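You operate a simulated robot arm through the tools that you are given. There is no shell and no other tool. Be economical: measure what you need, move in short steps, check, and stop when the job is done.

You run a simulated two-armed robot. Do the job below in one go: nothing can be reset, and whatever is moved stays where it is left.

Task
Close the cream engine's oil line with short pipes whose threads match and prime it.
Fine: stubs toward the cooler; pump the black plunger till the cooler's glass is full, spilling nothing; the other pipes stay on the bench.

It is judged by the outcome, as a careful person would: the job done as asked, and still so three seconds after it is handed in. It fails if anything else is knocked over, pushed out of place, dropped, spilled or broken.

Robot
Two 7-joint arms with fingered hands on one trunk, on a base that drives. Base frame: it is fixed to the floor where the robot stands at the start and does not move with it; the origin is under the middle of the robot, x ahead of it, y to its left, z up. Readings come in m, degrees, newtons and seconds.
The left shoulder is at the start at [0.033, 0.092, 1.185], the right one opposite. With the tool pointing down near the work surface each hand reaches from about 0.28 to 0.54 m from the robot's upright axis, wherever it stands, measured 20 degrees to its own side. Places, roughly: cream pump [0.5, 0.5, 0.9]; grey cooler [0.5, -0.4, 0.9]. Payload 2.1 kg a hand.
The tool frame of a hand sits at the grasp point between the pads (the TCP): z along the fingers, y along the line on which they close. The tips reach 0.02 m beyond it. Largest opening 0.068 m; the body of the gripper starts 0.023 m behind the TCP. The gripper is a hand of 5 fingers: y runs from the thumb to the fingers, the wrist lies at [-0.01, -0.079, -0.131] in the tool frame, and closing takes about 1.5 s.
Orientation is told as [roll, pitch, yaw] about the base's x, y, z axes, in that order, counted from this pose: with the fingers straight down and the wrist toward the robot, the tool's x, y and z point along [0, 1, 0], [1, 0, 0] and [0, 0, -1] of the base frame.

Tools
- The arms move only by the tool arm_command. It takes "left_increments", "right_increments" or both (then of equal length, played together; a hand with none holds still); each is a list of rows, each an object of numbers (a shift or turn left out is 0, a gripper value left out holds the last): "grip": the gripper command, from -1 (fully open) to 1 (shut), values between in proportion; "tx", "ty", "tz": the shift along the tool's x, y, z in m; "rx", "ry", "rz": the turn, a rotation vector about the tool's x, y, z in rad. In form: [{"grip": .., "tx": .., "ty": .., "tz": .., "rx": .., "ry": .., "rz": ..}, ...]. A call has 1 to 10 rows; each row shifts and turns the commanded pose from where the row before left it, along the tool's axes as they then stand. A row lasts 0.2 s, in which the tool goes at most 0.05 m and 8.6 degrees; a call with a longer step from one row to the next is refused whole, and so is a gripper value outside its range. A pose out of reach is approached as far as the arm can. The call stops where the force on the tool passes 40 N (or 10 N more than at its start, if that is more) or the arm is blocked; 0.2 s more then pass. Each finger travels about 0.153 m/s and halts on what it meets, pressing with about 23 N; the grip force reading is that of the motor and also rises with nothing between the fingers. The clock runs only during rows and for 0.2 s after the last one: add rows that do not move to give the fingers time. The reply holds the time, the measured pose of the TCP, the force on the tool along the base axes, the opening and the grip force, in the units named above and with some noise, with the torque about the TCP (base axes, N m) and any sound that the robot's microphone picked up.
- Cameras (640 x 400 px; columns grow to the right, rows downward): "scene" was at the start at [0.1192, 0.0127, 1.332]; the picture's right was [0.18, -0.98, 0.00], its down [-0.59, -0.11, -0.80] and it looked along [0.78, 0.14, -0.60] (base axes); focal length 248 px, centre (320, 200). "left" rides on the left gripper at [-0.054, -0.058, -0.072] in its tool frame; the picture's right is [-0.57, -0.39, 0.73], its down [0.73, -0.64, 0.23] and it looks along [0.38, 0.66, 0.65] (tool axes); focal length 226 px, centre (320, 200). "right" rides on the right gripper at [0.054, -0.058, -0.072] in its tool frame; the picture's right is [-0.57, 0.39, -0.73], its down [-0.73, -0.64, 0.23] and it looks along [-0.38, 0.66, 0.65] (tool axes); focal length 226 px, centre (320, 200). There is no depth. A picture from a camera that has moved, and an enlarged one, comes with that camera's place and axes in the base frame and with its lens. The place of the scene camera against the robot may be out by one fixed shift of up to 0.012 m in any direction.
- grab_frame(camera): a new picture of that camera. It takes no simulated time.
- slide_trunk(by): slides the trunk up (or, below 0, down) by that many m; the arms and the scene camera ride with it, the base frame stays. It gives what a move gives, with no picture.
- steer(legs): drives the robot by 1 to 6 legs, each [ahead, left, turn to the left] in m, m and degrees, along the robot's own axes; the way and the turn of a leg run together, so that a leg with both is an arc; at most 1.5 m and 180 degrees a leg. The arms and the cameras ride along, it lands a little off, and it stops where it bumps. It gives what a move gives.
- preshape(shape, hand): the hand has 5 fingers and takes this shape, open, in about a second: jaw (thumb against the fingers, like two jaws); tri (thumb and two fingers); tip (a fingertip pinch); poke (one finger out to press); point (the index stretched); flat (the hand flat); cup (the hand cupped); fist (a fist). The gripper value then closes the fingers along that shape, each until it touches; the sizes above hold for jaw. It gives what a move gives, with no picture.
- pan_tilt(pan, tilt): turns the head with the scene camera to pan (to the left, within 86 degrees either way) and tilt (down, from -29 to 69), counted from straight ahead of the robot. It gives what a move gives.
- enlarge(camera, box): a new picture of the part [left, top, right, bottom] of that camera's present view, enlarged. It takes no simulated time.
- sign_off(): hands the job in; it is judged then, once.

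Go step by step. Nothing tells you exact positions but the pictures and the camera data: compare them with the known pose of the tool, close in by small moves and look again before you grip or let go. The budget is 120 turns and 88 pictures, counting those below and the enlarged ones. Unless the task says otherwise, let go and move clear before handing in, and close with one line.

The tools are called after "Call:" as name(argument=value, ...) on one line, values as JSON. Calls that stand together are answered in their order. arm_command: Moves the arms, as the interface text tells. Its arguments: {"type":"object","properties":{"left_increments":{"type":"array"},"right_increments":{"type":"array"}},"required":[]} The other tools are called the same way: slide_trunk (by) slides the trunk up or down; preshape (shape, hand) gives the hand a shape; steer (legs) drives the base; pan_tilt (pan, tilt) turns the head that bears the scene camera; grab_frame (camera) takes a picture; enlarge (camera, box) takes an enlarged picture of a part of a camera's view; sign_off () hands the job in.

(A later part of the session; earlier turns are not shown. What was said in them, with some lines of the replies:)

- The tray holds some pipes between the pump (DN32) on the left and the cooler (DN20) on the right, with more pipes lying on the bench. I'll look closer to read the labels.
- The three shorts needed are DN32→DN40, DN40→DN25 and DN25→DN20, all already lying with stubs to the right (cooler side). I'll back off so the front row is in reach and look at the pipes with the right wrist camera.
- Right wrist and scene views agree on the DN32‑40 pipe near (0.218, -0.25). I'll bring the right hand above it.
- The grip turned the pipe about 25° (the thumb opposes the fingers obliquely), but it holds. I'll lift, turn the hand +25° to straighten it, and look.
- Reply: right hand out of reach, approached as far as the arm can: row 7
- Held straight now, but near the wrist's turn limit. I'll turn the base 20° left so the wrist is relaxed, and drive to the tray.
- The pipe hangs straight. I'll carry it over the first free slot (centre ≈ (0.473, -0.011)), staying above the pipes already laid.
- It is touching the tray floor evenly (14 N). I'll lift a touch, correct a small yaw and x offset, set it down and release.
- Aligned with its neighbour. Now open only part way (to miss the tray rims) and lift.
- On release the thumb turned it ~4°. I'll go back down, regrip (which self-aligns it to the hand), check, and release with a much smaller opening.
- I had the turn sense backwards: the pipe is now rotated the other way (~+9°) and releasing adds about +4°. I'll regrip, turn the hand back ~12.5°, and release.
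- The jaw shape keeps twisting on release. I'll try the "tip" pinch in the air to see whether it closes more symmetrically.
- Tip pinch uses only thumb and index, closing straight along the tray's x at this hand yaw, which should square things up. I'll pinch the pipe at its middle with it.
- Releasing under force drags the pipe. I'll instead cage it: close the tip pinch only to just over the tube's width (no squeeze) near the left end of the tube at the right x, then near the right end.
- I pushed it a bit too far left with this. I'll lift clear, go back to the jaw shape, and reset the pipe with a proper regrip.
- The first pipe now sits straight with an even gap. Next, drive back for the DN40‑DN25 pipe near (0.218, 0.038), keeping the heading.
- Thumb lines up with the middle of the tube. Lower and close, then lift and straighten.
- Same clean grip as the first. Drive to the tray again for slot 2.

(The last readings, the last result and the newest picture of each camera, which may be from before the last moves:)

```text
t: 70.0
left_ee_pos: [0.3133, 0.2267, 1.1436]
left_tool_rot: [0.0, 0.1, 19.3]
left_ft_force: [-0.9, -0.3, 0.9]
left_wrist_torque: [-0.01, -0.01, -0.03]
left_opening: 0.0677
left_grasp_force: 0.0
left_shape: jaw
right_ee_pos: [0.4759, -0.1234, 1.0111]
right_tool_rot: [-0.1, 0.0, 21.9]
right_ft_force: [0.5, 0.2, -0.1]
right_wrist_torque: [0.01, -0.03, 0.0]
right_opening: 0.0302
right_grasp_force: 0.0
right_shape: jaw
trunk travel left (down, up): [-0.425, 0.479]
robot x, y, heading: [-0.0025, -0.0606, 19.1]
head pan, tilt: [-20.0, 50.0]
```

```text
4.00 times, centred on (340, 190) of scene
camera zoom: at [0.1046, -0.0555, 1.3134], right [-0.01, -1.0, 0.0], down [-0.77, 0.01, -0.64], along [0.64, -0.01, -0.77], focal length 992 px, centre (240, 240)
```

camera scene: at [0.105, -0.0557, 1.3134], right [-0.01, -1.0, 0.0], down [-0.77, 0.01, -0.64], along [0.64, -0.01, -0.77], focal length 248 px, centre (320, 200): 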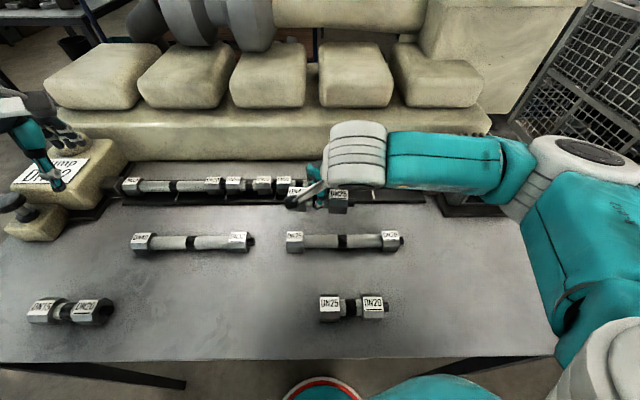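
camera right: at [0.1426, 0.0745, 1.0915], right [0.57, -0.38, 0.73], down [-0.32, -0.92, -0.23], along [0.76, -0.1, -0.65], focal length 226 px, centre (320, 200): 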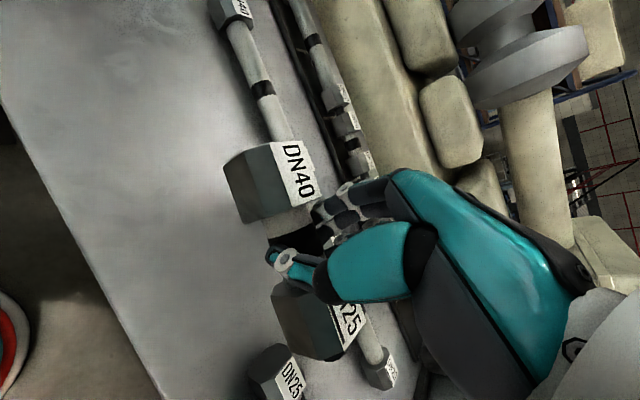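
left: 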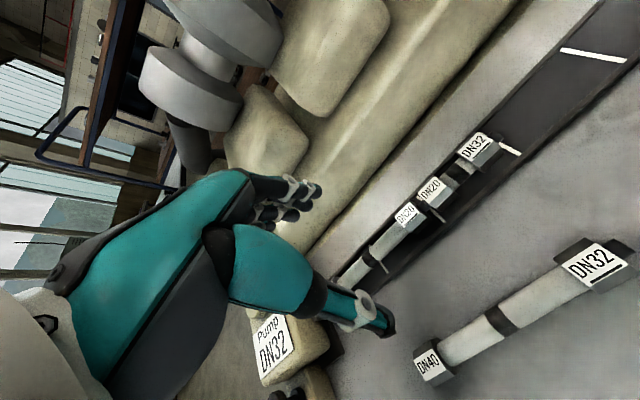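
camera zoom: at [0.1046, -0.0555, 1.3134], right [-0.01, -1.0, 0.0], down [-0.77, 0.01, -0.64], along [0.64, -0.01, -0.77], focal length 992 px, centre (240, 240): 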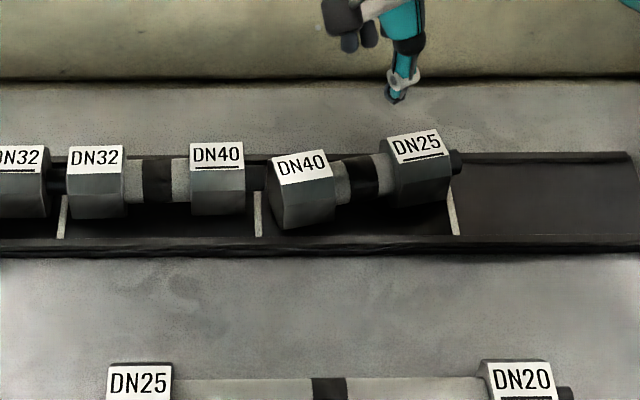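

This release kicked it ~15°. I'll use the on-floor regrip that worked last time: align with it, grip, turn back past straight to allow for the kick, release.

Call:
arm_command(right_increments=[{"grip": -0.2, "rz": -0.14}, {"rz": -0.14}, {"ty": 0.0036}, {"tz": 0.04}, {"tz": 0.041}, {"grip": 0.4}, {"grip": 1}, {}, {}, {}])

Call:
arm_command(right_increments=[{"rz": 0.13}, {"rz": 0.13}, {"rz": 0.13}, {}, {}])

Call:
enlarge(camera="scene", box=[260, 140, 420, 240])

```text
t: 72.2
left_ee_pos: [0.3128, 0.2272, 1.1425]
left_tool_rot: [0.0, 0.0, 19.4]
left_ft_force: [-0.2, 0.0, 0.6]
left_wrist_torque: [-0.03, 0.0, 0.01]
left_opening: 0.0677
left_grasp_force: 0.1
left_shape: jaw
right_ee_pos: [0.4803, -0.1198, 0.9311]
right_tool_rot: [0.1, 0.1, 37.8]
right_ft_force: [-0.4, -0.2, -0.2]
right_wrist_torque: [0.02, -0.02, 0.03]
right_opening: 0.0194
right_grasp_force: 23.4
right_shape: jaw
trunk travel left (down, up): [-0.425, 0.479]
robot x, y, heading: [-0.0058, -0.0584, 19.2]
head pan, tilt: [-20.0, 50.0]
```

```text
t: 73.4
left_ee_pos: [0.3128, 0.2272, 1.1421]
left_tool_rot: [0.1, -0.1, 19.2]
left_ft_force: [0.1, 0.9, 0.3]
left_wrist_torque: [0.02, -0.02, -0.01]
left_opening: 0.0674
left_grasp_force: 0.0
left_shape: jaw
right_ee_pos: [0.4791, -0.1204, 0.9309]
right_tool_rot: [0.0, 0.0, 15.5]
right_ft_force: [0.7, 1.5, 0.2]
right_wrist_torque: [0.01, -0.01, 0.01]
right_opening: 0.0195
right_grasp_force: 23.6
right_shape: jaw
trunk travel left (down, up): [-0.425, 0.479]
robot x, y, heading: [-0.0052, -0.0581, 19.5]
head pan, tilt: [-20.0, 50.0]
```

```text
4.00 times, centred on (340, 190) of scene
camera zoom: at [0.1046, -0.0555, 1.3134], right [-0.01, -1.0, 0.0], down [-0.77, 0.01, -0.64], along [0.64, -0.01, -0.77], focal length 992 px, centre (240, 240)
```

zoom: 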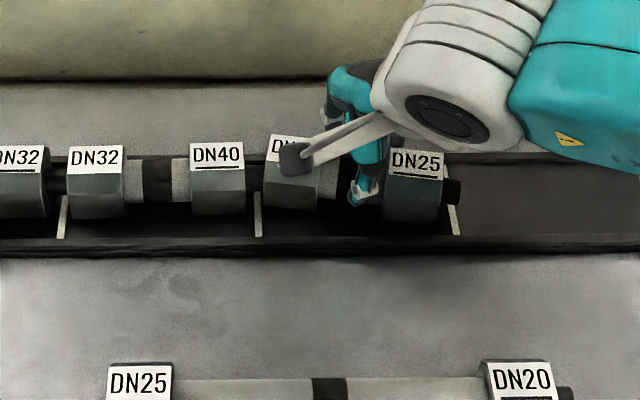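

Call:
arm_command(right_increments=[{"grip": 0.1}, {}, {}, {"tz": -0.01}, {"tz": -0.03}, {"tz": -0.04}, {}])

Call:
enlarge(camera="scene", box=[260, 140, 420, 240])

```text
t: 75.0
left_ee_pos: [0.3128, 0.2277, 1.1421]
left_tool_rot: [0.0, 0.0, 19.2]
left_ft_force: [0.0, 0.4, -0.5]
left_wrist_torque: [-0.01, -0.01, 0.02]
left_opening: 0.0678
left_grasp_force: 0.1
left_shape: jaw
right_ee_pos: [0.48, -0.1199, 1.0125]
right_tool_rot: [0.0, 0.1, 15.5]
right_ft_force: [-0.5, -0.5, 0.2]
right_wrist_torque: [0.04, 0.03, 0.02]
right_opening: 0.0302
right_grasp_force: 0.1
right_shape: jaw
trunk travel left (down, up): [-0.425, 0.479]
robot x, y, heading: [-0.0076, -0.0633, 19.4]
head pan, tilt: [-20.0, 50.0]
```

```text
4.00 times, centred on (340, 190) of scene
camera zoom: at [0.1045, -0.0555, 1.3134], right [-0.01, -1.0, 0.0], down [-0.77, 0.01, -0.64], along [0.64, -0.01, -0.77], focal length 992 px, centre (240, 240)
```

zoom: 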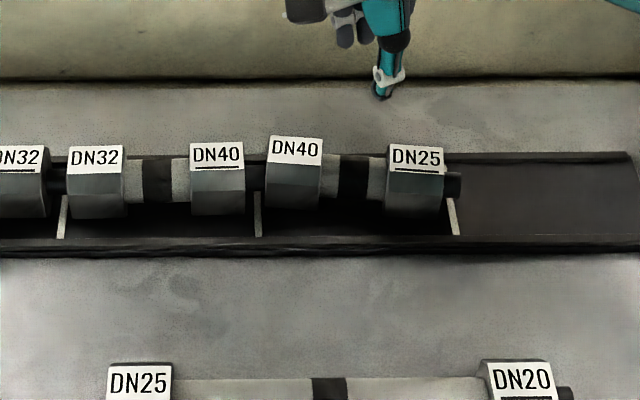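

Call:
arm_command(right_increments=[{"tz": 0.041}, {"tz": 0.04}, {"grip": 0.6}, {"grip": 1}, {}, {}, {"rz": -0.085, "tx": 0.0006, "ty": -0.0019}, {}, {}])

Call:
arm_command(right_increments=[{"grip": 0.1}, {}, {}, {"tz": -0.01}, {"tz": -0.03}, {"tz": -0.04}, {}])

Call:
enlarge(camera="scene", box=[260, 140, 420, 240])

```text
t: 77.0
left_ee_pos: [0.3128, 0.2281, 1.1435]
left_tool_rot: [0.0, 0.0, 19.4]
left_ft_force: [0.4, 0.1, -0.3]
left_wrist_torque: [-0.01, 0.01, -0.01]
left_opening: 0.068
left_grasp_force: 0.1
left_shape: jaw
right_ee_pos: [0.4787, -0.1178, 0.9316]
right_tool_rot: [-0.1, 0.0, 20.4]
right_ft_force: [1.7, 0.3, 3.9]
right_wrist_torque: [-0.02, -0.09, 0.0]
right_opening: 0.019
right_grasp_force: 23.2
right_shape: jaw
trunk travel left (down, up): [-0.425, 0.479]
robot x, y, heading: [-0.0051, -0.0613, 19.3]
head pan, tilt: [-20.0, 50.0]
```

```text
t: 78.6
left_ee_pos: [0.3129, 0.228, 1.1441]
left_tool_rot: [0.0, 0.0, 19.4]
left_ft_force: [0.8, 0.3, -0.5]
left_wrist_torque: [0.01, 0.01, 0.0]
left_opening: 0.0677
left_grasp_force: 0.1
left_shape: jaw
right_ee_pos: [0.4777, -0.1196, 1.0114]
right_tool_rot: [0.1, 0.0, 20.4]
right_ft_force: [-0.2, -0.8, -0.4]
right_wrist_torque: [0.0, -0.01, 0.0]
right_opening: 0.0305
right_grasp_force: 0.0
right_shape: jaw
trunk travel left (down, up): [-0.425, 0.479]
robot x, y, heading: [-0.0065, -0.057, 19.3]
head pan, tilt: [-20.0, 50.0]
```

```text
4.00 times, centred on (340, 190) of scene
camera zoom: at [0.1045, -0.0555, 1.3134], right [-0.01, -1.0, 0.0], down [-0.77, 0.01, -0.64], along [0.64, -0.01, -0.77], focal length 992 px, centre (240, 240)
```

zoom: 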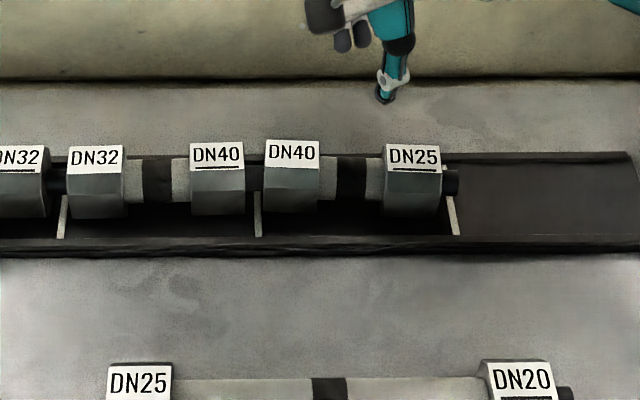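

Slot 2 is good (about 10 mm gap, within ~2°). Now back for the DN25‑DN20 pipe at about (0.2155, -0.10).

Call:
arm_command(right_increments=[{"tz": -0.03}, {}])

Call:
steer(legs=[[-0.1386, 0.0491, 0]])

Call:
arm_command(right_increments=[{"tx": 0.017, "ty": -0.0327, "grip": -0.2}, {"tx": 0.017, "ty": -0.0327}, {"tx": 0.017, "ty": -0.0327}, {"tz": 0.025}, {}])

Call:
grab_frame(camera="right")

```text
t: 79.2
left_ee_pos: [0.312, 0.2276, 1.1425]
left_tool_rot: [0.0, -0.1, 19.4]
left_ft_force: [0.9, -0.3, -0.2]
left_wrist_torque: [-0.02, -0.01, 0.0]
left_opening: 0.0676
left_grasp_force: 0.0
left_shape: jaw
right_ee_pos: [0.4804, -0.1204, 1.0407]
right_tool_rot: [0.0, 0.2, 20.4]
right_ft_force: [0.1, 0.1, 0.7]
right_wrist_torque: [0.01, 0.02, 0.04]
right_opening: 0.0306
right_grasp_force: 0.0
right_shape: jaw
trunk travel left (down, up): [-0.425, 0.479]
robot x, y, heading: [-0.0055, -0.064, 19.3]
head pan, tilt: [-20.0, 50.0]
```

```text
t: 80.5
left_ee_pos: [0.1696, 0.2288, 1.1429]
left_tool_rot: [0.1, 0.1, 19.3]
left_ft_force: [-0.1, 0.4, 0.1]
left_wrist_torque: [0.0, 0.0, 0.02]
left_opening: 0.0677
left_grasp_force: 0.1
left_shape: jaw
right_ee_pos: [0.3356, -0.1181, 1.0416]
right_tool_rot: [-0.1, 0.0, 20.3]
right_ft_force: [0.1, 0.7, 0.4]
right_wrist_torque: [-0.04, 0.03, -0.01]
right_opening: 0.0306
right_grasp_force: 0.1
right_shape: jaw
trunk travel left (down, up): [-0.425, 0.479]
robot x, y, heading: [-0.1498, -0.0567, 19.6]
head pan, tilt: [-20.0, 50.0]
```

```text
t: 81.7
left_ee_pos: [0.1699, 0.2297, 1.1432]
left_tool_rot: [0.0, 0.0, 19.3]
left_ft_force: [0.2, 0.9, 0.7]
left_wrist_torque: [0.0, 0.02, -0.01]
left_opening: 0.0674
left_grasp_force: 0.1
left_shape: jaw
right_ee_pos: [0.2266, -0.1053, 1.015]
right_tool_rot: [0.0, 0.0, 20.3]
right_ft_force: [0.0, -0.5, -0.1]
right_wrist_torque: [0.0, 0.0, 0.01]
right_opening: 0.0407
right_grasp_force: 0.0
right_shape: jaw
trunk travel left (down, up): [-0.425, 0.479]
robot x, y, heading: [-0.1493, -0.0574, 19.2]
head pan, tilt: [-20.0, 50.0]
```

```text
20 pictures are left
camera right: at [0.1519, -0.073, 1.0853], right [0.56, -0.4, 0.73], down [-0.35, -0.91, -0.23], along [0.75, -0.12, -0.65], focal length 226 px, centre (320, 200)
```

right: 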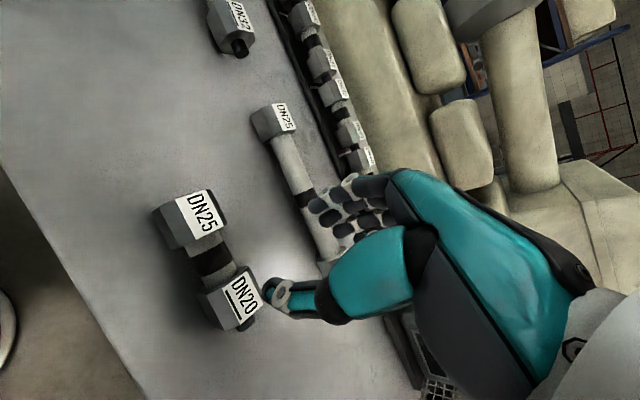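

Call:
arm_command(right_increments=[{"grip": -0.1, "tx": 0.0052, "ty": -0.0046}, {"tz": 0.03}, {"tz": 0.03}, {"tz": 0.03}, {}, {"grip": 0.4}, {"grip": 1}, {}, {}, {}])

Call:
arm_command(right_increments=[{"tz": -0.02}, {"tz": -0.03}, {"tz": -0.045}, {}])

Call:
enlarge(camera="scene", box=[240, 130, 450, 261])

```text
t: 83.9
left_ee_pos: [0.1711, 0.229, 1.1428]
left_tool_rot: [0.0, 0.0, 19.1]
left_ft_force: [0.7, 0.0, 0.3]
left_wrist_torque: [0.0, -0.01, -0.01]
left_opening: 0.0678
left_grasp_force: 0.1
left_shape: jaw
right_ee_pos: [0.2212, -0.1023, 0.9238]
right_tool_rot: [0.0, 0.0, 20.3]
right_ft_force: [0.2, -1.3, 0.3]
right_wrist_torque: [-0.03, 0.01, -0.02]
right_opening: 0.0184
right_grasp_force: 22.8
right_shape: jaw
trunk travel left (down, up): [-0.425, 0.479]
robot x, y, heading: [-0.1482, -0.062, 19.3]
head pan, tilt: [-20.0, 50.0]
```

```text
t: 84.9
left_ee_pos: [0.1696, 0.2296, 1.1429]
left_tool_rot: [-0.1, 0.0, 19.4]
left_ft_force: [-0.2, -0.6, 0.1]
left_wrist_torque: [0.04, 0.01, 0.04]
left_opening: 0.0679
left_grasp_force: 0.0
left_shape: jaw
right_ee_pos: [0.2208, -0.0996, 1.0205]
right_tool_rot: [0.0, 0.0, 20.3]
right_ft_force: [0.1, -0.4, -2.5]
right_wrist_torque: [0.02, 0.0, 0.01]
right_opening: 0.0183
right_grasp_force: 23.0
right_shape: jaw
trunk travel left (down, up): [-0.425, 0.479]
robot x, y, heading: [-0.1513, -0.0568, 19.3]
head pan, tilt: [-20.0, 50.0]
```

```text
3.05 times, centred on (345, 196) of scene
camera zoom: at [-0.0388, -0.0535, 1.3134], right [-0.01, -1.0, 0.0], down [-0.77, 0.01, -0.64], along [0.64, -0.01, -0.77], focal length 756 px, centre (244, 214)
```

zoom: 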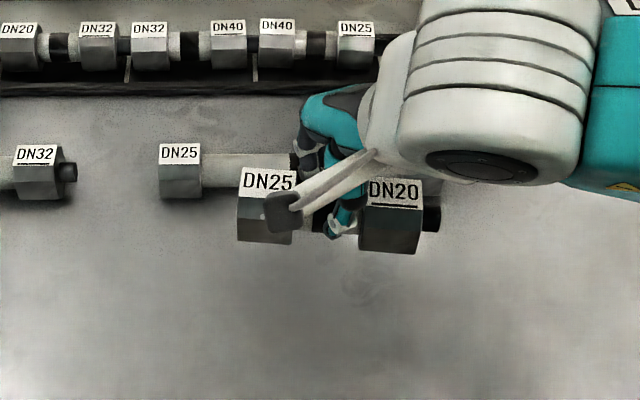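

Held at about −6°, which should release to straight. Drive to the tray for slot 3, a bit higher because the forearm passes over the cooler.

Call:
arm_command(right_increments=[{"tz": -0.04}, {"tz": -0.02}, {}])

Call:
steer(legs=[[0.109, -0.1267, 0]])

Call:
arm_command(right_increments=[{"tx": -0.028, "ty": 0.029}, {"tx": -0.028, "ty": 0.029}, {"tx": -0.028, "ty": 0.029}, {}])

Call:
grab_frame(camera="scene")

```text
t: 85.7
left_ee_pos: [0.1694, 0.2304, 1.1431]
left_tool_rot: [0.0, 0.0, 19.2]
left_ft_force: [0.1, -0.8, -0.1]
left_wrist_torque: [0.01, -0.01, 0.03]
left_opening: 0.0678
left_grasp_force: 0.1
left_shape: jaw
right_ee_pos: [0.222, -0.1005, 1.0797]
right_tool_rot: [0.0, 0.0, 20.3]
right_ft_force: [-0.1, 0.3, -1.2]
right_wrist_torque: [-0.04, 0.0, -0.01]
right_opening: 0.0183
right_grasp_force: 23.1
right_shape: jaw
trunk travel left (down, up): [-0.425, 0.479]
robot x, y, heading: [-0.1459, -0.0587, 19.5]
head pan, tilt: [-20.0, 50.0]
```

```text
t: 87.2
left_ee_pos: [0.3189, 0.1414, 1.1424]
left_tool_rot: [0.0, 0.0, 19.2]
left_ft_force: [0.6, -0.1, 0.6]
left_wrist_torque: [0.02, 0.02, 0.01]
left_opening: 0.0675
left_grasp_force: 0.0
left_shape: jaw
right_ee_pos: [0.3688, -0.1885, 1.0794]
right_tool_rot: [0.0, 0.1, 20.1]
right_ft_force: [0.0, -0.2, -1.7]
right_wrist_torque: [-0.03, 0.0, 0.0]
right_opening: 0.0183
right_grasp_force: 23.0
right_shape: jaw
trunk travel left (down, up): [-0.425, 0.479]
robot x, y, heading: [0.0012, -0.1486, 19.0]
head pan, tilt: [-20.0, 50.0]
```

```text
t: 88.2
left_ee_pos: [0.3189, 0.143, 1.1437]
left_tool_rot: [0.0, 0.0, 19.2]
left_ft_force: [0.1, -0.2, 0.0]
left_wrist_torque: [0.0, 0.02, 0.0]
left_opening: 0.0677
left_grasp_force: 0.1
left_shape: jaw
right_ee_pos: [0.4803, -0.2375, 1.0798]
right_tool_rot: [0.0, 0.1, 20.2]
right_ft_force: [-0.3, -0.1, -2.9]
right_wrist_torque: [-0.02, -0.03, -0.01]
right_opening: 0.0178
right_grasp_force: 22.8
right_shape: jaw
trunk travel left (down, up): [-0.425, 0.479]
robot x, y, heading: [0.0017, -0.1396, 19.3]
head pan, tilt: [-20.0, 50.0]
```

```text
18 pictures are left
camera scene: at [0.1094, -0.1401, 1.3134], right [-0.01, -1.0, 0.0], down [-0.77, 0.01, -0.64], along [0.64, -0.01, -0.77], focal length 248 px, centre (320, 200)
```

scene: 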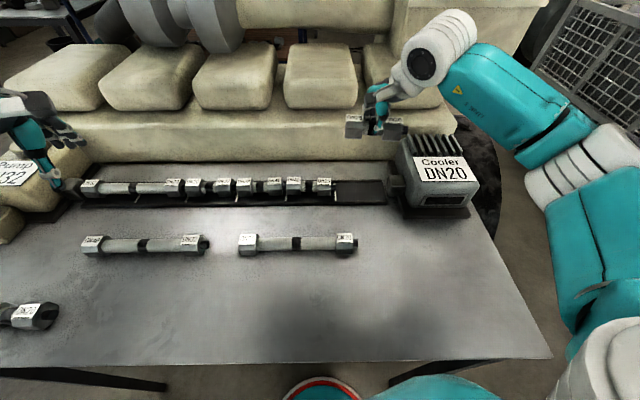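

The forearm would come down close to the cooler's fins from here, so I'll shift the base left and reach over from the front instead.

Call:
steer(legs=[[0.033, 0.092, 0]])

Call:
arm_command(right_increments=[{"tx": -0.03, "ty": -0.011}, {"tx": -0.03, "ty": -0.011}, {"tx": -0.028, "ty": -0.0102}, {"tz": 0.04}, {"tz": 0.03}, {}])

Call:
grab_frame(camera="scene")

```text
t: 89.3
left_ee_pos: [0.319, 0.2411, 1.1441]
left_tool_rot: [0.0, 0.0, 19.2]
left_ft_force: [0.2, -0.9, -0.4]
left_wrist_torque: [-0.02, -0.01, 0.0]
left_opening: 0.068
left_grasp_force: 0.0
left_shape: jaw
right_ee_pos: [0.4807, -0.1393, 1.0805]
right_tool_rot: [0.0, 0.1, 20.1]
right_ft_force: [-1.2, 0.5, -2.4]
right_wrist_torque: [0.03, 0.01, 0.0]
right_opening: 0.0183
right_grasp_force: 22.5
right_shape: jaw
trunk travel left (down, up): [-0.425, 0.479]
robot x, y, heading: [0.0032, -0.0473, 19.6]
head pan, tilt: [-20.0, 50.0]
```

```text
t: 90.7
left_ee_pos: [0.3194, 0.2406, 1.1431]
left_tool_rot: [-0.1, 0.0, 19.3]
left_ft_force: [-0.2, 0.6, 0.2]
left_wrist_torque: [0.0, -0.01, 0.03]
left_opening: 0.0678
left_grasp_force: 0.1
left_shape: jaw
right_ee_pos: [0.4817, -0.2334, 1.0084]
right_tool_rot: [0.0, 0.2, 20.2]
right_ft_force: [0.6, 0.0, -2.8]
right_wrist_torque: [0.02, 0.03, 0.01]
right_opening: 0.0176
right_grasp_force: 23.3
right_shape: jaw
trunk travel left (down, up): [-0.425, 0.479]
robot x, y, heading: [0.0045, -0.0458, 19.0]
head pan, tilt: [-20.0, 50.0]
```

```text
17 pictures are left
camera scene: at [0.1104, -0.0426, 1.3134], right [-0.01, -1.0, 0.0], down [-0.77, 0.01, -0.64], along [0.64, -0.01, -0.77], focal length 248 px, centre (320, 200)
```

scene: 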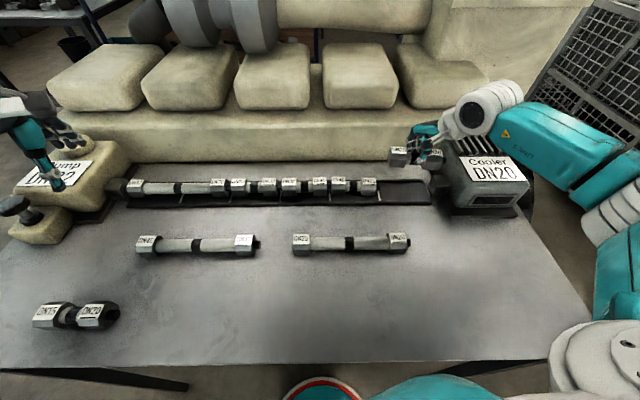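

The forearm now stays in front of the cooler. Lower close to the tray and check alignment.

Call:
arm_command(right_increments=[{"tz": 0.03}, {"tz": 0.03}, {"tz": 0.008}, {}])

Call:
enlarge(camera="scene", box=[310, 140, 470, 240])

```text
t: 91.7
left_ee_pos: [0.3196, 0.2402, 1.1429]
left_tool_rot: [0.1, 0.1, 19.2]
left_ft_force: [0.7, -0.6, 0.0]
left_wrist_torque: [-0.03, -0.02, 0.01]
left_opening: 0.0676
left_grasp_force: 0.1
left_shape: jaw
right_ee_pos: [0.4807, -0.2328, 0.9416]
right_tool_rot: [0.0, 0.0, 20.2]
right_ft_force: [-0.2, 0.8, -2.7]
right_wrist_torque: [0.01, 0.01, 0.01]
right_opening: 0.0178
right_grasp_force: 23.4
right_shape: jaw
trunk travel left (down, up): [-0.425, 0.479]
robot x, y, heading: [0.0025, -0.049, 19.3]
head pan, tilt: [-20.0, 50.0]
```

```text
4.00 times, centred on (390, 190) of scene
camera zoom: at [0.1104, -0.0425, 1.3134], right [-0.01, -1.0, 0.0], down [-0.77, 0.01, -0.64], along [0.64, -0.01, -0.77], focal length 992 px, centre (40, 240)
```

zoom: 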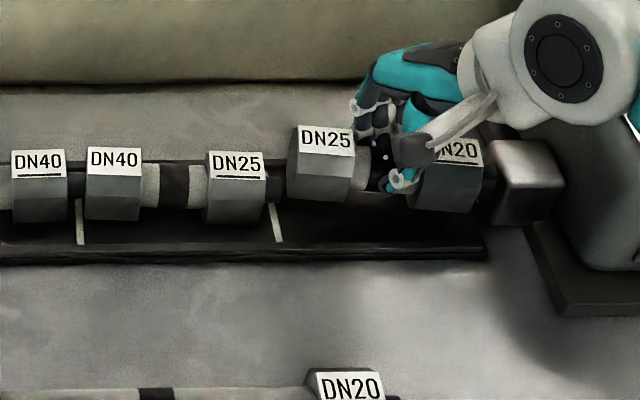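

Call:
arm_command(right_increments=[{"tx": 0.001, "ty": -0.0028, "tz": 0.004}, {"tz": 0.004}, {"tz": 0.003}, {}, {"grip": 0.1}, {}, {}])

Call:
arm_command(right_increments=[{"tz": -0.01}, {"tz": -0.03}, {"tz": -0.04}, {}])

Call:
enlarge(camera="scene", box=[310, 140, 470, 240])

```text
t: 93.3
left_ee_pos: [0.3198, 0.239, 1.1429]
left_tool_rot: [0.0, 0.0, 19.1]
left_ft_force: [0.2, 0.1, -0.9]
left_wrist_torque: [0.0, 0.03, 0.04]
left_opening: 0.0678
left_grasp_force: 0.0
left_shape: jaw
right_ee_pos: [0.4784, -0.2343, 0.9326]
right_tool_rot: [0.0, 0.1, 20.2]
right_ft_force: [0.0, -0.3, 0.1]
right_wrist_torque: [-0.01, 0.01, -0.01]
right_opening: 0.0301
right_grasp_force: 0.0
right_shape: jaw
trunk travel left (down, up): [-0.425, 0.479]
robot x, y, heading: [-0.0011, -0.0483, 19.3]
head pan, tilt: [-20.0, 50.0]
```

```text
t: 94.3
left_ee_pos: [0.3198, 0.2397, 1.1433]
left_tool_rot: [0.1, 0.0, 19.2]
left_ft_force: [-0.5, 0.2, 0.3]
left_wrist_torque: [-0.01, 0.01, -0.03]
left_opening: 0.0675
left_grasp_force: 0.1
left_shape: jaw
right_ee_pos: [0.4782, -0.2321, 1.0118]
right_tool_rot: [0.0, 0.0, 20.2]
right_ft_force: [-1.0, -0.8, -0.3]
right_wrist_torque: [0.01, -0.01, -0.02]
right_opening: 0.0307
right_grasp_force: 0.1
right_shape: jaw
trunk travel left (down, up): [-0.425, 0.479]
robot x, y, heading: [-0.0008, -0.0444, 19.2]
head pan, tilt: [-20.0, 50.0]
```

```text
4.00 times, centred on (390, 190) of scene
camera zoom: at [0.1102, -0.0424, 1.3134], right [-0.01, -1.0, 0.0], down [-0.77, 0.01, -0.64], along [0.64, -0.01, -0.77], focal length 992 px, centre (40, 240)
```

zoom: 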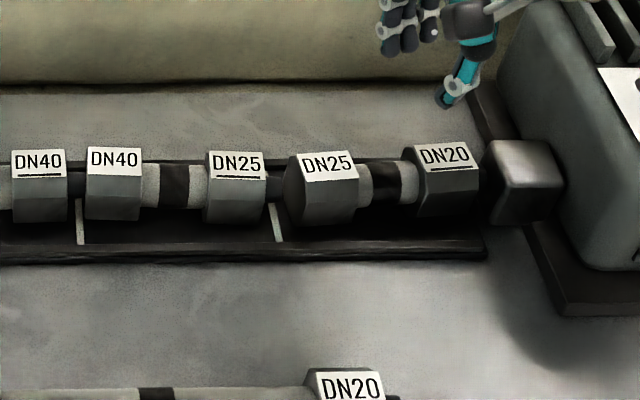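

Call:
arm_command(right_increments=[{"tz": 0.04}, {"tz": 0.04}, {"grip": 0.6}, {"grip": 1}, {}, {}, {"rz": 0.085}, {}, {}])

Call:
arm_command(right_increments=[{"grip": 0.1}, {}, {}, {"tz": -0.01}, {"tz": -0.03}, {"tz": -0.04}, {}])

Call:
enlarge(camera="scene", box=[310, 140, 470, 240])

```text
t: 96.3
left_ee_pos: [0.3191, 0.2405, 1.1429]
left_tool_rot: [0.0, 0.0, 19.3]
left_ft_force: [-0.4, 0.9, 0.7]
left_wrist_torque: [-0.02, 0.0, -0.01]
left_opening: 0.0678
left_grasp_force: 0.1
left_shape: jaw
right_ee_pos: [0.4775, -0.2319, 0.9321]
right_tool_rot: [-0.1, 0.0, 15.3]
right_ft_force: [0.1, 0.3, 4.5]
right_wrist_torque: [-0.01, -0.01, 0.08]
right_opening: 0.0191
right_grasp_force: 23.4
right_shape: jaw
trunk travel left (down, up): [-0.425, 0.479]
robot x, y, heading: [0.0027, -0.0484, 19.2]
head pan, tilt: [-20.0, 50.0]
```

```text
t: 97.9
left_ee_pos: [0.3187, 0.2399, 1.1423]
left_tool_rot: [0.0, 0.0, 19.1]
left_ft_force: [-0.3, -0.2, 0.4]
left_wrist_torque: [-0.01, 0.02, -0.01]
left_opening: 0.0678
left_grasp_force: 0.0
left_shape: jaw
right_ee_pos: [0.4776, -0.2347, 1.0127]
right_tool_rot: [0.0, 0.2, 15.4]
right_ft_force: [-0.5, -0.2, 0.0]
right_wrist_torque: [-0.02, 0.0, 0.0]
right_opening: 0.0304
right_grasp_force: 0.0
right_shape: jaw
trunk travel left (down, up): [-0.425, 0.479]
robot x, y, heading: [-0.0006, -0.0447, 19.0]
head pan, tilt: [-20.0, 50.0]
```

```text
4.00 times, centred on (390, 190) of scene
camera zoom: at [0.1102, -0.0424, 1.3134], right [-0.01, -1.0, 0.0], down [-0.77, 0.01, -0.64], along [0.64, -0.01, -0.77], focal length 992 px, centre (40, 240)
```

zoom: 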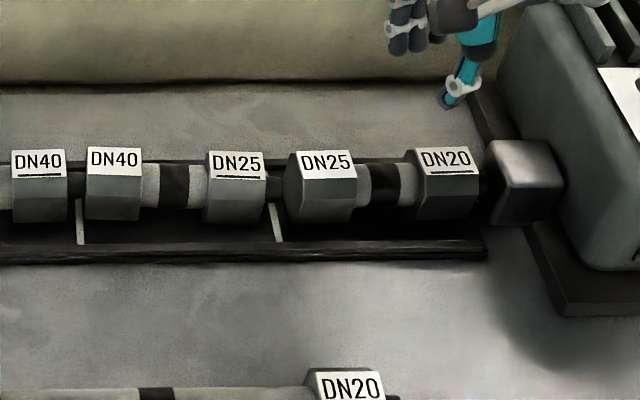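

All three joints line up. Now raise the right hand clear, back off, square up, and drive left to the pump for the plunger.

Call:
arm_command(right_increments=[{"tz": -0.045}, {"tz": -0.045}, {"tz": -0.045}, {"ty": -0.04}, {"ty": -0.04}, {}])

Call:
steer(legs=[[-0.12, 0, 0], [0, 0, -19.2], [0.014, 0.366, 0]])

Call:
pan_tilt(pan=25, tilt=45)

Call:
grab_frame(camera="scene")

Call:
grab_frame(camera="left")

```text
t: 99.3
left_ee_pos: [0.3193, 0.2399, 1.1431]
left_tool_rot: [0.0, 0.0, 19.2]
left_ft_force: [-0.3, 0.1, 0.0]
left_wrist_torque: [0.02, -0.02, 0.02]
left_opening: 0.0676
left_grasp_force: 0.1
left_shape: jaw
right_ee_pos: [0.4001, -0.2539, 1.1461]
right_tool_rot: [-0.2, 0.1, 15.3]
right_ft_force: [-1.1, -0.4, 0.5]
right_wrist_torque: [0.0, 0.03, 0.0]
right_opening: 0.0303
right_grasp_force: 0.1
right_shape: jaw
trunk travel left (down, up): [-0.425, 0.479]
robot x, y, heading: [0.0011, -0.0451, 19.1]
head pan, tilt: [-20.0, 50.0]
```

```text
t: 103.5
left_ee_pos: [0.2972, 0.4468, 1.1429]
left_tool_rot: [0.1, 0.0, 0.0]
left_ft_force: [0.5, -0.2, 0.3]
left_wrist_torque: [-0.01, 0.02, 0.03]
left_opening: 0.0679
left_grasp_force: 0.1
left_shape: jaw
right_ee_pos: [0.2138, -0.0464, 1.1454]
right_tool_rot: [-0.1, 0.1, -3.8]
right_ft_force: [-0.4, -0.5, 0.1]
right_wrist_torque: [0.01, 0.01, 0.01]
right_opening: 0.0304
right_grasp_force: 0.0
right_shape: jaw
trunk travel left (down, up): [-0.425, 0.479]
robot x, y, heading: [-0.0972, 0.2809, 0.3]
head pan, tilt: [-20.0, 50.0]
```

```text
t: 104.7
left_ee_pos: [0.2987, 0.4475, 1.1423]
left_tool_rot: [0.0, -0.1, 0.0]
left_ft_force: [0.3, 0.3, 0.6]
left_wrist_torque: [0.04, 0.01, 0.03]
left_opening: 0.0675
left_grasp_force: 0.0
left_shape: jaw
right_ee_pos: [0.2132, -0.0459, 1.1461]
right_tool_rot: [-0.1, 0.1, -3.8]
right_ft_force: [0.2, -0.1, 1.2]
right_wrist_torque: [0.03, 0.0, 0.03]
right_opening: 0.0302
right_grasp_force: 0.1
right_shape: jaw
trunk travel left (down, up): [-0.425, 0.479]
robot x, y, heading: [-0.0975, 0.2792, 0.1]
head pan, tilt: [25.0, 45.0]
```

```text
13 pictures are left
camera scene: at [0.0106, 0.3115, 1.3203], right [0.42, -0.91, 0.0], down [-0.64, -0.3, -0.71], along [0.64, 0.3, -0.71], focal length 248 px, centre (320, 200)
```

scene: 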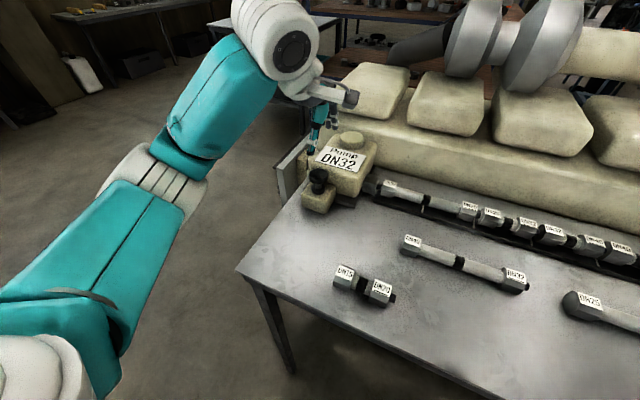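

```text
12 pictures are left
camera left: at [0.2396, 0.3935, 1.2147], right [-0.39, -0.57, -0.73], down [-0.64, 0.73, -0.23], along [0.66, 0.38, -0.65], focal length 226 px, centre (320, 200)
```

left: 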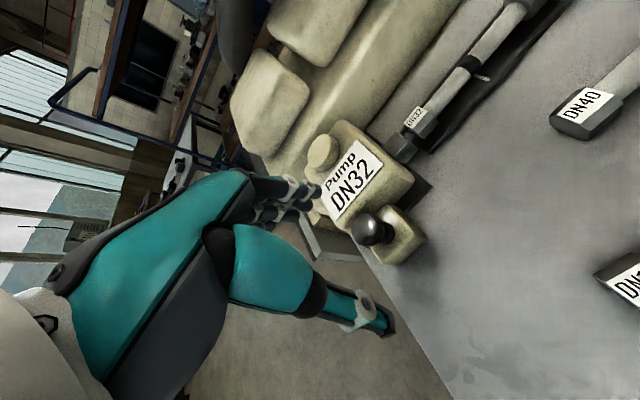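

The plunger's black knob triangulates to about (0.367, 0.483, 0.998). I'll move up and take the poke shape above it.

Call:
steer(legs=[[0.05, 0, 0]])

Call:
preshape(shape="poke", hand="left")

Call:
arm_command(left_increments=[{"tx": 0.018, "ty": 0.01, "tz": 0.02}, {"tx": 0.018, "ty": 0.008, "tz": 0.02}, {"tz": 0.02}, {}])

Call:
enlarge(camera="scene", box=[240, 80, 400, 230])

Call:
grab_frame(camera="left")

```text
t: 105.6
left_ee_pos: [0.3484, 0.4465, 1.1426]
left_tool_rot: [0.0, -0.1, -0.1]
left_ft_force: [0.6, -0.3, 0.0]
left_wrist_torque: [-0.04, 0.01, -0.02]
left_opening: 0.0677
left_grasp_force: 0.0
left_shape: jaw
right_ee_pos: [0.2627, -0.0461, 1.146]
right_tool_rot: [0.0, 0.2, -3.9]
right_ft_force: [1.1, -0.1, -0.4]
right_wrist_torque: [0.02, 0.0, 0.0]
right_opening: 0.0304
right_grasp_force: 0.0
right_shape: jaw
trunk travel left (down, up): [-0.425, 0.479]
robot x, y, heading: [-0.0478, 0.2778, -0.0]
head pan, tilt: [25.0, 45.0]
```

```text
t: 106.5
left_ee_pos: [0.3475, 0.4474, 1.1431]
left_tool_rot: [0.0, 0.0, 0.0]
left_ft_force: [0.0, 0.4, -0.6]
left_wrist_torque: [0.0, -0.01, -0.01]
left_opening: 0.0
left_grasp_force: 0.1
left_shape: poke
right_ee_pos: [0.2618, -0.0466, 1.1454]
right_tool_rot: [0.0, 0.1, -4.0]
right_ft_force: [-0.3, -0.6, 0.2]
right_wrist_torque: [-0.02, 0.01, -0.04]
right_opening: 0.0304
right_grasp_force: 0.1
right_shape: jaw
trunk travel left (down, up): [-0.425, 0.479]
robot x, y, heading: [-0.0465, 0.2805, 0.3]
head pan, tilt: [25.0, 45.0]
```

```text
t: 107.5
left_ee_pos: [0.365, 0.482, 1.0842]
left_tool_rot: [0.0, 0.0, 0.0]
left_ft_force: [0.5, -0.8, -0.8]
left_wrist_torque: [0.03, 0.01, -0.03]
left_opening: 0.0
left_grasp_force: 0.1
left_shape: poke
right_ee_pos: [0.2626, -0.0456, 1.1461]
right_tool_rot: [-0.1, 0.1, -3.9]
right_ft_force: [1.1, 0.5, 0.3]
right_wrist_torque: [-0.01, 0.0, 0.01]
right_opening: 0.0306
right_grasp_force: 0.1
right_shape: jaw
trunk travel left (down, up): [-0.425, 0.479]
robot x, y, heading: [-0.0454, 0.2782, -0.2]
head pan, tilt: [25.0, 45.0]
```

```text
2.67 times, centred on (320, 155) of scene
camera zoom: at [0.0604, 0.3115, 1.3203], right [0.42, -0.91, 0.0], down [-0.64, -0.3, -0.71], along [0.64, 0.3, -0.71], focal length 661 px, centre (320, 320)
```

zoom: 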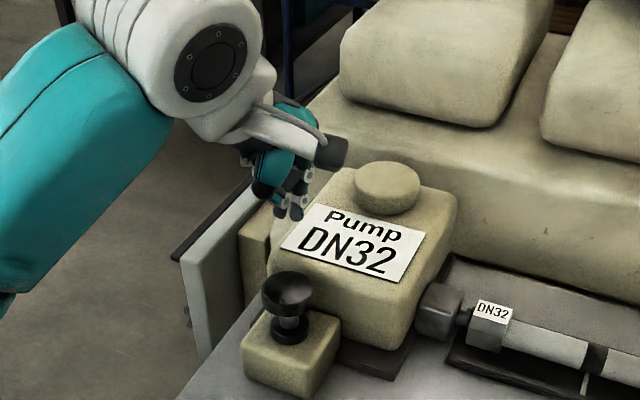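

```text
10 pictures are left
camera left: at [0.3064, 0.4287, 1.1553], right [-0.39, -0.57, -0.73], down [-0.64, 0.73, -0.23], along [0.66, 0.38, -0.65], focal length 226 px, centre (320, 200)
```

left: 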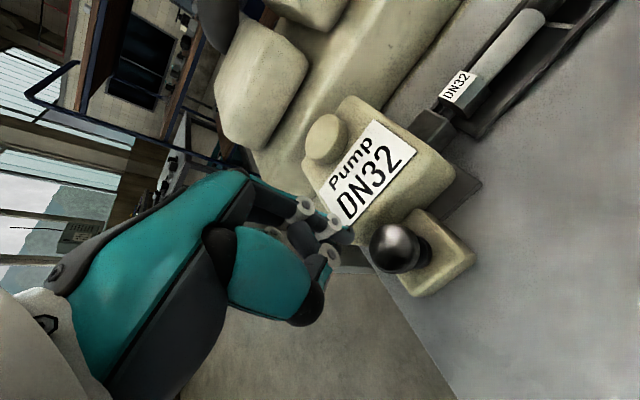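

The fingertip is about 1 cm short in y of the knob's centre and 6 cm above it. Shift over and press down gently to feel the stroke.

Call:
arm_command(left_increments=[{"tx": 0.01, "tz": 0.02}, {"tz": 0.02}, {"tz": 0.01}, {"tz": 0.01}, {"tz": 0.01}, {}])

Call:
enlarge(camera="scene", box=[240, 80, 400, 230])

```text
t: 108.9
left_ee_pos: [0.3647, 0.4928, 1.012]
left_tool_rot: [0.0, 0.0, 0.0]
left_ft_force: [0.9, 0.4, 0.4]
left_wrist_torque: [0.03, 0.03, -0.01]
left_opening: 0.0
left_grasp_force: 0.0
left_shape: poke
right_ee_pos: [0.2624, -0.0472, 1.1456]
right_tool_rot: [0.0, 0.1, -3.9]
right_ft_force: [-0.5, 0.1, 0.2]
right_wrist_torque: [0.05, 0.0, -0.01]
right_opening: 0.0304
right_grasp_force: 0.1
right_shape: jaw
trunk travel left (down, up): [-0.425, 0.479]
robot x, y, heading: [-0.0466, 0.2832, 0.3]
head pan, tilt: [25.0, 45.0]
```

```text
2.67 times, centred on (320, 155) of scene
camera zoom: at [0.0604, 0.3115, 1.3203], right [0.42, -0.91, 0.0], down [-0.64, -0.3, -0.71], along [0.64, 0.3, -0.71], focal length 661 px, centre (320, 320)
```

zoom: 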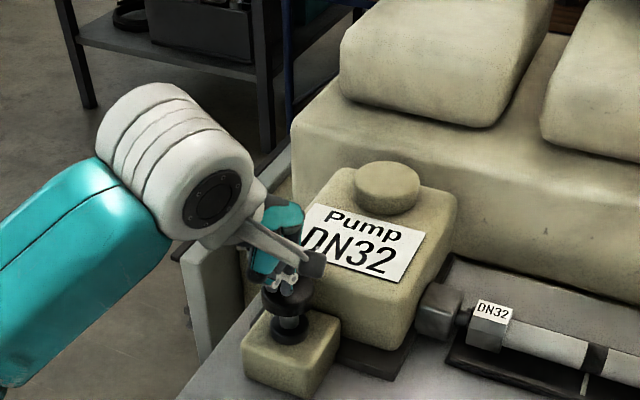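

Call:
arm_command(left_increments=[{"tz": 0.005}, {"tz": 0.005}, {"tz": 0.005}, {"tz": 0.005}, {}])

Call:
arm_command(left_increments=[{"tz": 0.005}, {"tz": 0.005}, {"tz": 0.005}, {}])

```text
t: 110.1
left_ee_pos: [0.3659, 0.4936, 0.9934]
left_tool_rot: [0.0, -0.1, 0.1]
left_ft_force: [-1.1, 1.5, 3.6]
left_wrist_torque: [0.01, -0.01, -0.03]
left_opening: 0.0002
left_grasp_force: 0.2
left_shape: poke
right_ee_pos: [0.2618, -0.045, 1.1467]
right_tool_rot: [0.1, 0.0, -3.9]
right_ft_force: [-0.1, 0.1, -0.3]
right_wrist_torque: [0.01, 0.02, 0.0]
right_opening: 0.0304
right_grasp_force: 0.0
right_shape: jaw
trunk travel left (down, up): [-0.425, 0.479]
robot x, y, heading: [-0.0478, 0.2821, -0.1]
head pan, tilt: [25.0, 45.0]
```

```text
t: 111.1
left_ee_pos: [0.3649, 0.4922, 0.9818]
left_tool_rot: [0.0, -0.5, 0.0]
left_ft_force: [2.0, 2.1, 35.7]
left_wrist_torque: [-0.07, -0.09, 0.01]
left_opening: 0.0001
left_grasp_force: 0.1
left_shape: poke
right_ee_pos: [0.2607, -0.0469, 1.1461]
right_tool_rot: [0.0, -0.1, -4.0]
right_ft_force: [0.1, 0.4, 0.3]
right_wrist_torque: [0.01, 0.0, 0.01]
right_opening: 0.0304
right_grasp_force: 0.0
right_shape: jaw
trunk travel left (down, up): [-0.425, 0.479]
robot x, y, heading: [-0.0454, 0.2798, -0.1]
head pan, tilt: [25.0, 45.0]
```

Call:
enlarge(camera="scene", box=[270, 140, 350, 215])

```text
5.33 times, centred on (310, 178) of scene
camera zoom: at [0.0581, 0.3106, 1.3209], right [0.42, -0.91, 0.0], down [-0.64, -0.3, -0.71], along [0.64, 0.3, -0.71], focal length 1322 px, centre (373, 320)
```

zoom: 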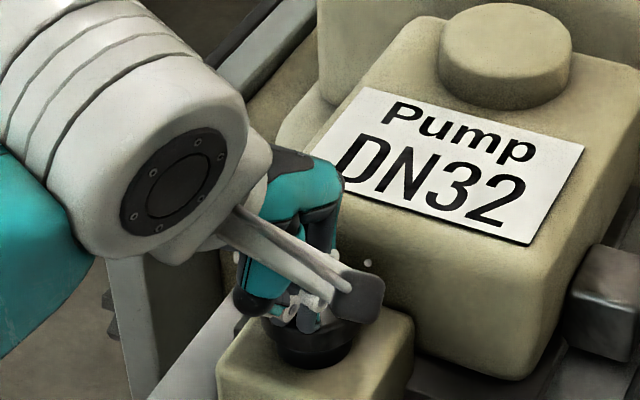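

The knob bottomed out at TCP z ≈ 0.982, so one stroke is done. I'll let it rise and look at both the cooler glass and the knob.

Call:
arm_command(left_increments=[{"tz": -0.015}, {"tz": -0.015}, {"tz": -0.01}, {}, {}])

Call:
pan_tilt(pan=-56, tilt=28)

Call:
grab_frame(camera="scene")

```text
t: 112.3
left_ee_pos: [0.3662, 0.4931, 1.0166]
left_tool_rot: [0.1, 0.0, 0.1]
left_ft_force: [-0.3, 0.6, 0.6]
left_wrist_torque: [-0.01, 0.02, 0.02]
left_opening: 0.0
left_grasp_force: 0.1
left_shape: poke
right_ee_pos: [0.262, -0.0467, 1.1451]
right_tool_rot: [-0.1, 0.1, -3.9]
right_ft_force: [0.0, -0.7, -0.7]
right_wrist_torque: [0.0, -0.01, -0.03]
right_opening: 0.0303
right_grasp_force: 0.1
right_shape: jaw
trunk travel left (down, up): [-0.425, 0.479]
robot x, y, heading: [-0.0466, 0.281, -0.1]
head pan, tilt: [25.0, 45.0]
```

```text
t: 113.8
left_ee_pos: [0.3663, 0.4921, 1.0177]
left_tool_rot: [0.0, 0.0, 0.0]
left_ft_force: [-0.9, 0.1, -0.1]
left_wrist_torque: [0.02, -0.01, 0.01]
left_opening: 0.0
left_grasp_force: 0.0
left_shape: poke
right_ee_pos: [0.2615, -0.0467, 1.1461]
right_tool_rot: [0.0, 0.1, -3.9]
right_ft_force: [-0.3, -0.1, -0.4]
right_wrist_torque: [-0.03, 0.02, -0.02]
right_opening: 0.0305
right_grasp_force: 0.1
right_shape: jaw
trunk travel left (down, up): [-0.425, 0.479]
robot x, y, heading: [-0.0457, 0.2795, -0.0]
head pan, tilt: [-56.0, 28.0]
```

```text
7 pictures are left
camera scene: at [0.0377, 0.2015, 1.3461], right [-0.83, -0.56, 0.0], down [-0.26, 0.39, -0.88], along [0.49, -0.73, -0.47], focal length 248 px, centre (320, 200)
```

scene: 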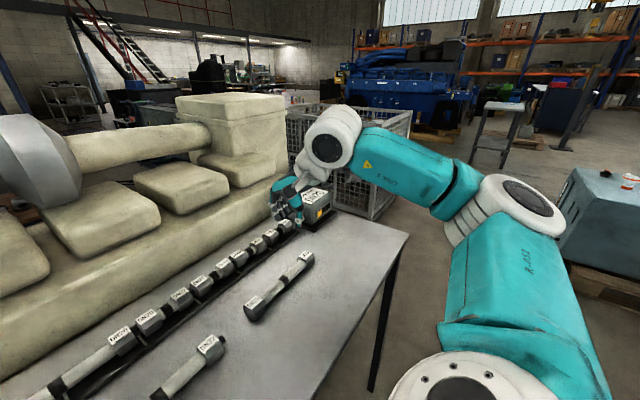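

Call:
enlarge(camera="scene", box=[296, 188, 344, 228])

```text
10.00 times, centred on (320, 208) of scene
camera zoom: at [0.0377, 0.2015, 1.3461], right [-0.83, -0.56, 0.0], down [-0.26, 0.39, -0.88], along [0.49, -0.73, -0.47], focal length 2479 px, centre (320, 120)
```

zoom: 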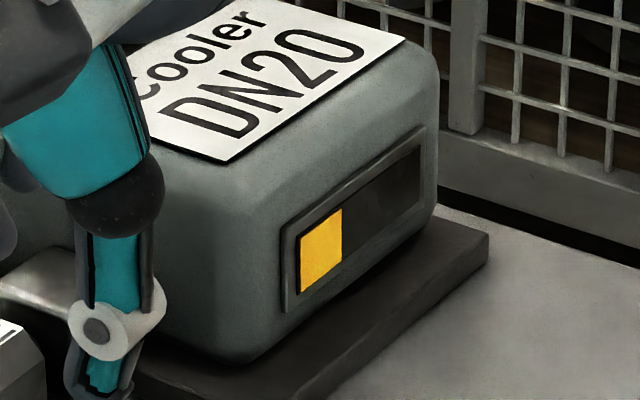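

The line holds and the glass is about a third full (amber) after one stroke. One more identical stroke, then look again.

Call:
arm_command(left_increments=[{"tz": 0.01}, {"tz": 0.01}, {"tz": 0.005}, {"tz": 0.005}, {"tz": 0.005}, {"tz": 0.003}, {}])

Call:
arm_command(left_increments=[{"tz": -0.015}, {"tz": -0.015}, {"tz": -0.008}, {}, {}])

Call:
enlarge(camera="scene", box=[296, 188, 344, 228])

```text
t: 115.4
left_ee_pos: [0.3654, 0.4929, 0.9815]
left_tool_rot: [0.0, -0.3, 0.2]
left_ft_force: [1.9, 3.0, 22.9]
left_wrist_torque: [0.02, -0.08, 0.0]
left_opening: 0.0
left_grasp_force: 0.1
left_shape: poke
right_ee_pos: [0.2616, -0.0465, 1.1459]
right_tool_rot: [0.0, 0.0, -3.9]
right_ft_force: [0.1, 0.9, -0.6]
right_wrist_torque: [0.0, 0.0, -0.05]
right_opening: 0.0306
right_grasp_force: 0.0
right_shape: jaw
trunk travel left (down, up): [-0.425, 0.479]
robot x, y, heading: [-0.0484, 0.28, -0.2]
head pan, tilt: [-56.0, 28.0]
```

```text
t: 116.6
left_ee_pos: [0.3667, 0.4929, 1.0185]
left_tool_rot: [0.0, 0.0, 0.0]
left_ft_force: [0.6, -0.5, -0.1]
left_wrist_torque: [0.03, 0.01, -0.05]
left_opening: 0.0
left_grasp_force: 0.1
left_shape: poke
right_ee_pos: [0.2623, -0.0453, 1.1466]
right_tool_rot: [-0.1, 0.0, -3.9]
right_ft_force: [-0.4, -0.2, -1.2]
right_wrist_torque: [0.01, 0.01, 0.03]
right_opening: 0.0304
right_grasp_force: 0.0
right_shape: jaw
trunk travel left (down, up): [-0.425, 0.479]
robot x, y, heading: [-0.0471, 0.2792, 0.1]
head pan, tilt: [-56.0, 28.0]
```

```text
10.00 times, centred on (320, 208) of scene
camera zoom: at [0.0377, 0.2015, 1.3461], right [-0.83, -0.56, 0.0], down [-0.26, 0.39, -0.88], along [0.49, -0.73, -0.47], focal length 2479 px, centre (320, 120)
```

zoom: 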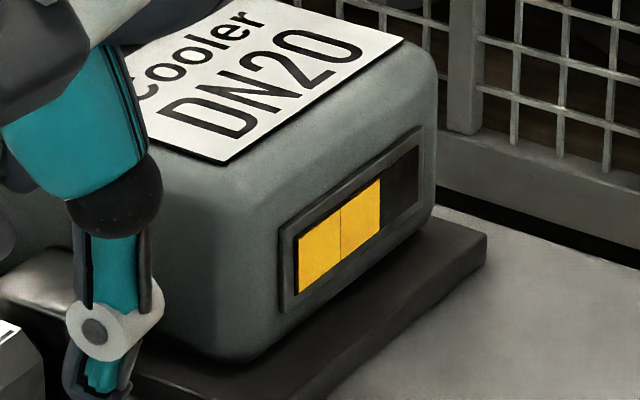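

Two thirds full, so each stroke fills one segment. One last stroke should fill it.

Call:
arm_command(left_increments=[{"tz": 0.01}, {"tz": 0.01}, {"tz": 0.005}, {"tz": 0.005}, {"tz": 0.005}, {"tz": 0.003}, {}])

Call:
arm_command(left_increments=[{"tz": -0.015}, {"tz": -0.015}, {"tz": -0.02}, {"tz": -0.03}, {"tz": -0.03}, {}])

Call:
enlarge(camera="scene", box=[296, 188, 344, 228])

```text
t: 118.2
left_ee_pos: [0.3657, 0.4923, 0.983]
left_tool_rot: [0.0, -0.4, 0.1]
left_ft_force: [0.7, 3.9, 19.4]
left_wrist_torque: [0.04, -0.04, 0.0]
left_opening: 0.0
left_grasp_force: 0.1
left_shape: poke
right_ee_pos: [0.2619, -0.0469, 1.1455]
right_tool_rot: [0.1, 0.0, -3.9]
right_ft_force: [0.3, -0.3, 1.1]
right_wrist_torque: [0.01, 0.01, -0.02]
right_opening: 0.0304
right_grasp_force: 0.2
right_shape: jaw
trunk travel left (down, up): [-0.425, 0.479]
robot x, y, heading: [-0.0464, 0.2811, 0.1]
head pan, tilt: [-56.0, 28.0]
```

```text
t: 119.6
left_ee_pos: [0.3671, 0.493, 1.0916]
left_tool_rot: [0.0, 0.0, 0.0]
left_ft_force: [-0.3, 0.0, 0.7]
left_wrist_torque: [0.03, 0.0, -0.02]
left_opening: 0.0001
left_grasp_force: 0.0
left_shape: poke
right_ee_pos: [0.2623, -0.0478, 1.1455]
right_tool_rot: [-0.1, 0.1, -3.9]
right_ft_force: [-0.1, 0.2, 0.3]
right_wrist_torque: [-0.02, 0.01, 0.01]
right_opening: 0.0302
right_grasp_force: 0.0
right_shape: jaw
trunk travel left (down, up): [-0.425, 0.479]
robot x, y, heading: [-0.0462, 0.2774, -0.1]
head pan, tilt: [-56.0, 28.0]
```

```text
10.00 times, centred on (320, 208) of scene
camera zoom: at [0.0377, 0.2015, 1.3461], right [-0.83, -0.56, 0.0], down [-0.26, 0.39, -0.88], along [0.49, -0.73, -0.47], focal length 2479 px, centre (320, 120)
```

zoom: 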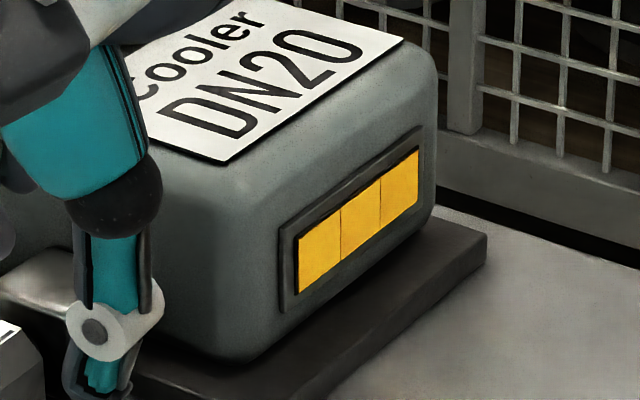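

The glass is full. One check of the whole bench for leaks before handing in.

Call:
pan_tilt(pan=-20, tilt=48)

Call:
grab_frame(camera="scene")

```text
t: 120.6
left_ee_pos: [0.3653, 0.4922, 1.0905]
left_tool_rot: [0.0, 0.1, 0.0]
left_ft_force: [0.9, -0.3, 1.0]
left_wrist_torque: [-0.02, -0.02, 0.02]
left_opening: 0.0
left_grasp_force: 0.1
left_shape: poke
right_ee_pos: [0.2621, -0.046, 1.1456]
right_tool_rot: [0.0, 0.1, -3.8]
right_ft_force: [-0.3, 0.3, -0.2]
right_wrist_torque: [0.0, 0.02, 0.03]
right_opening: 0.0305
right_grasp_force: 0.0
right_shape: jaw
trunk travel left (down, up): [-0.425, 0.479]
robot x, y, heading: [-0.0475, 0.2825, -0.0]
head pan, tilt: [-20.0, 48.0]
```

```text
3 pictures are left
camera scene: at [0.0607, 0.2501, 1.3162], right [-0.34, -0.94, 0.0], down [-0.7, 0.25, -0.67], along [0.63, -0.23, -0.74], focal length 248 px, centre (320, 200)
```

scene: 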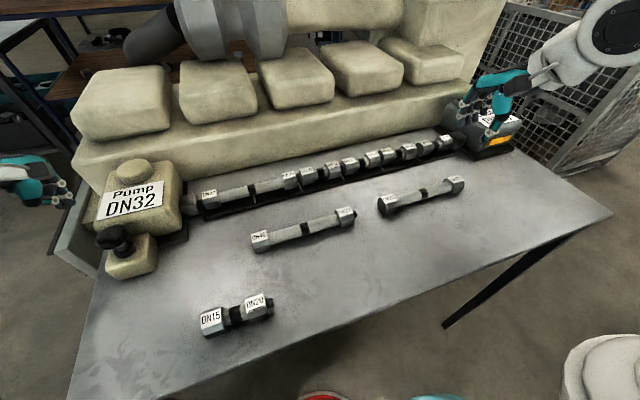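

No leak shows, the line is complete, the other pipes are on the bench and both hands are clear. I'm handing the job in.

Call:
sign_off()

```text
The job is handed in.
```

The oil line is closed with the DN32‑DN40, DN40‑DN25 and DN25‑DN20 short pipes, all stubs toward the cooler; three plunger strokes filled the cooler's glass, with no spill visible and the other pipes left on the bench.
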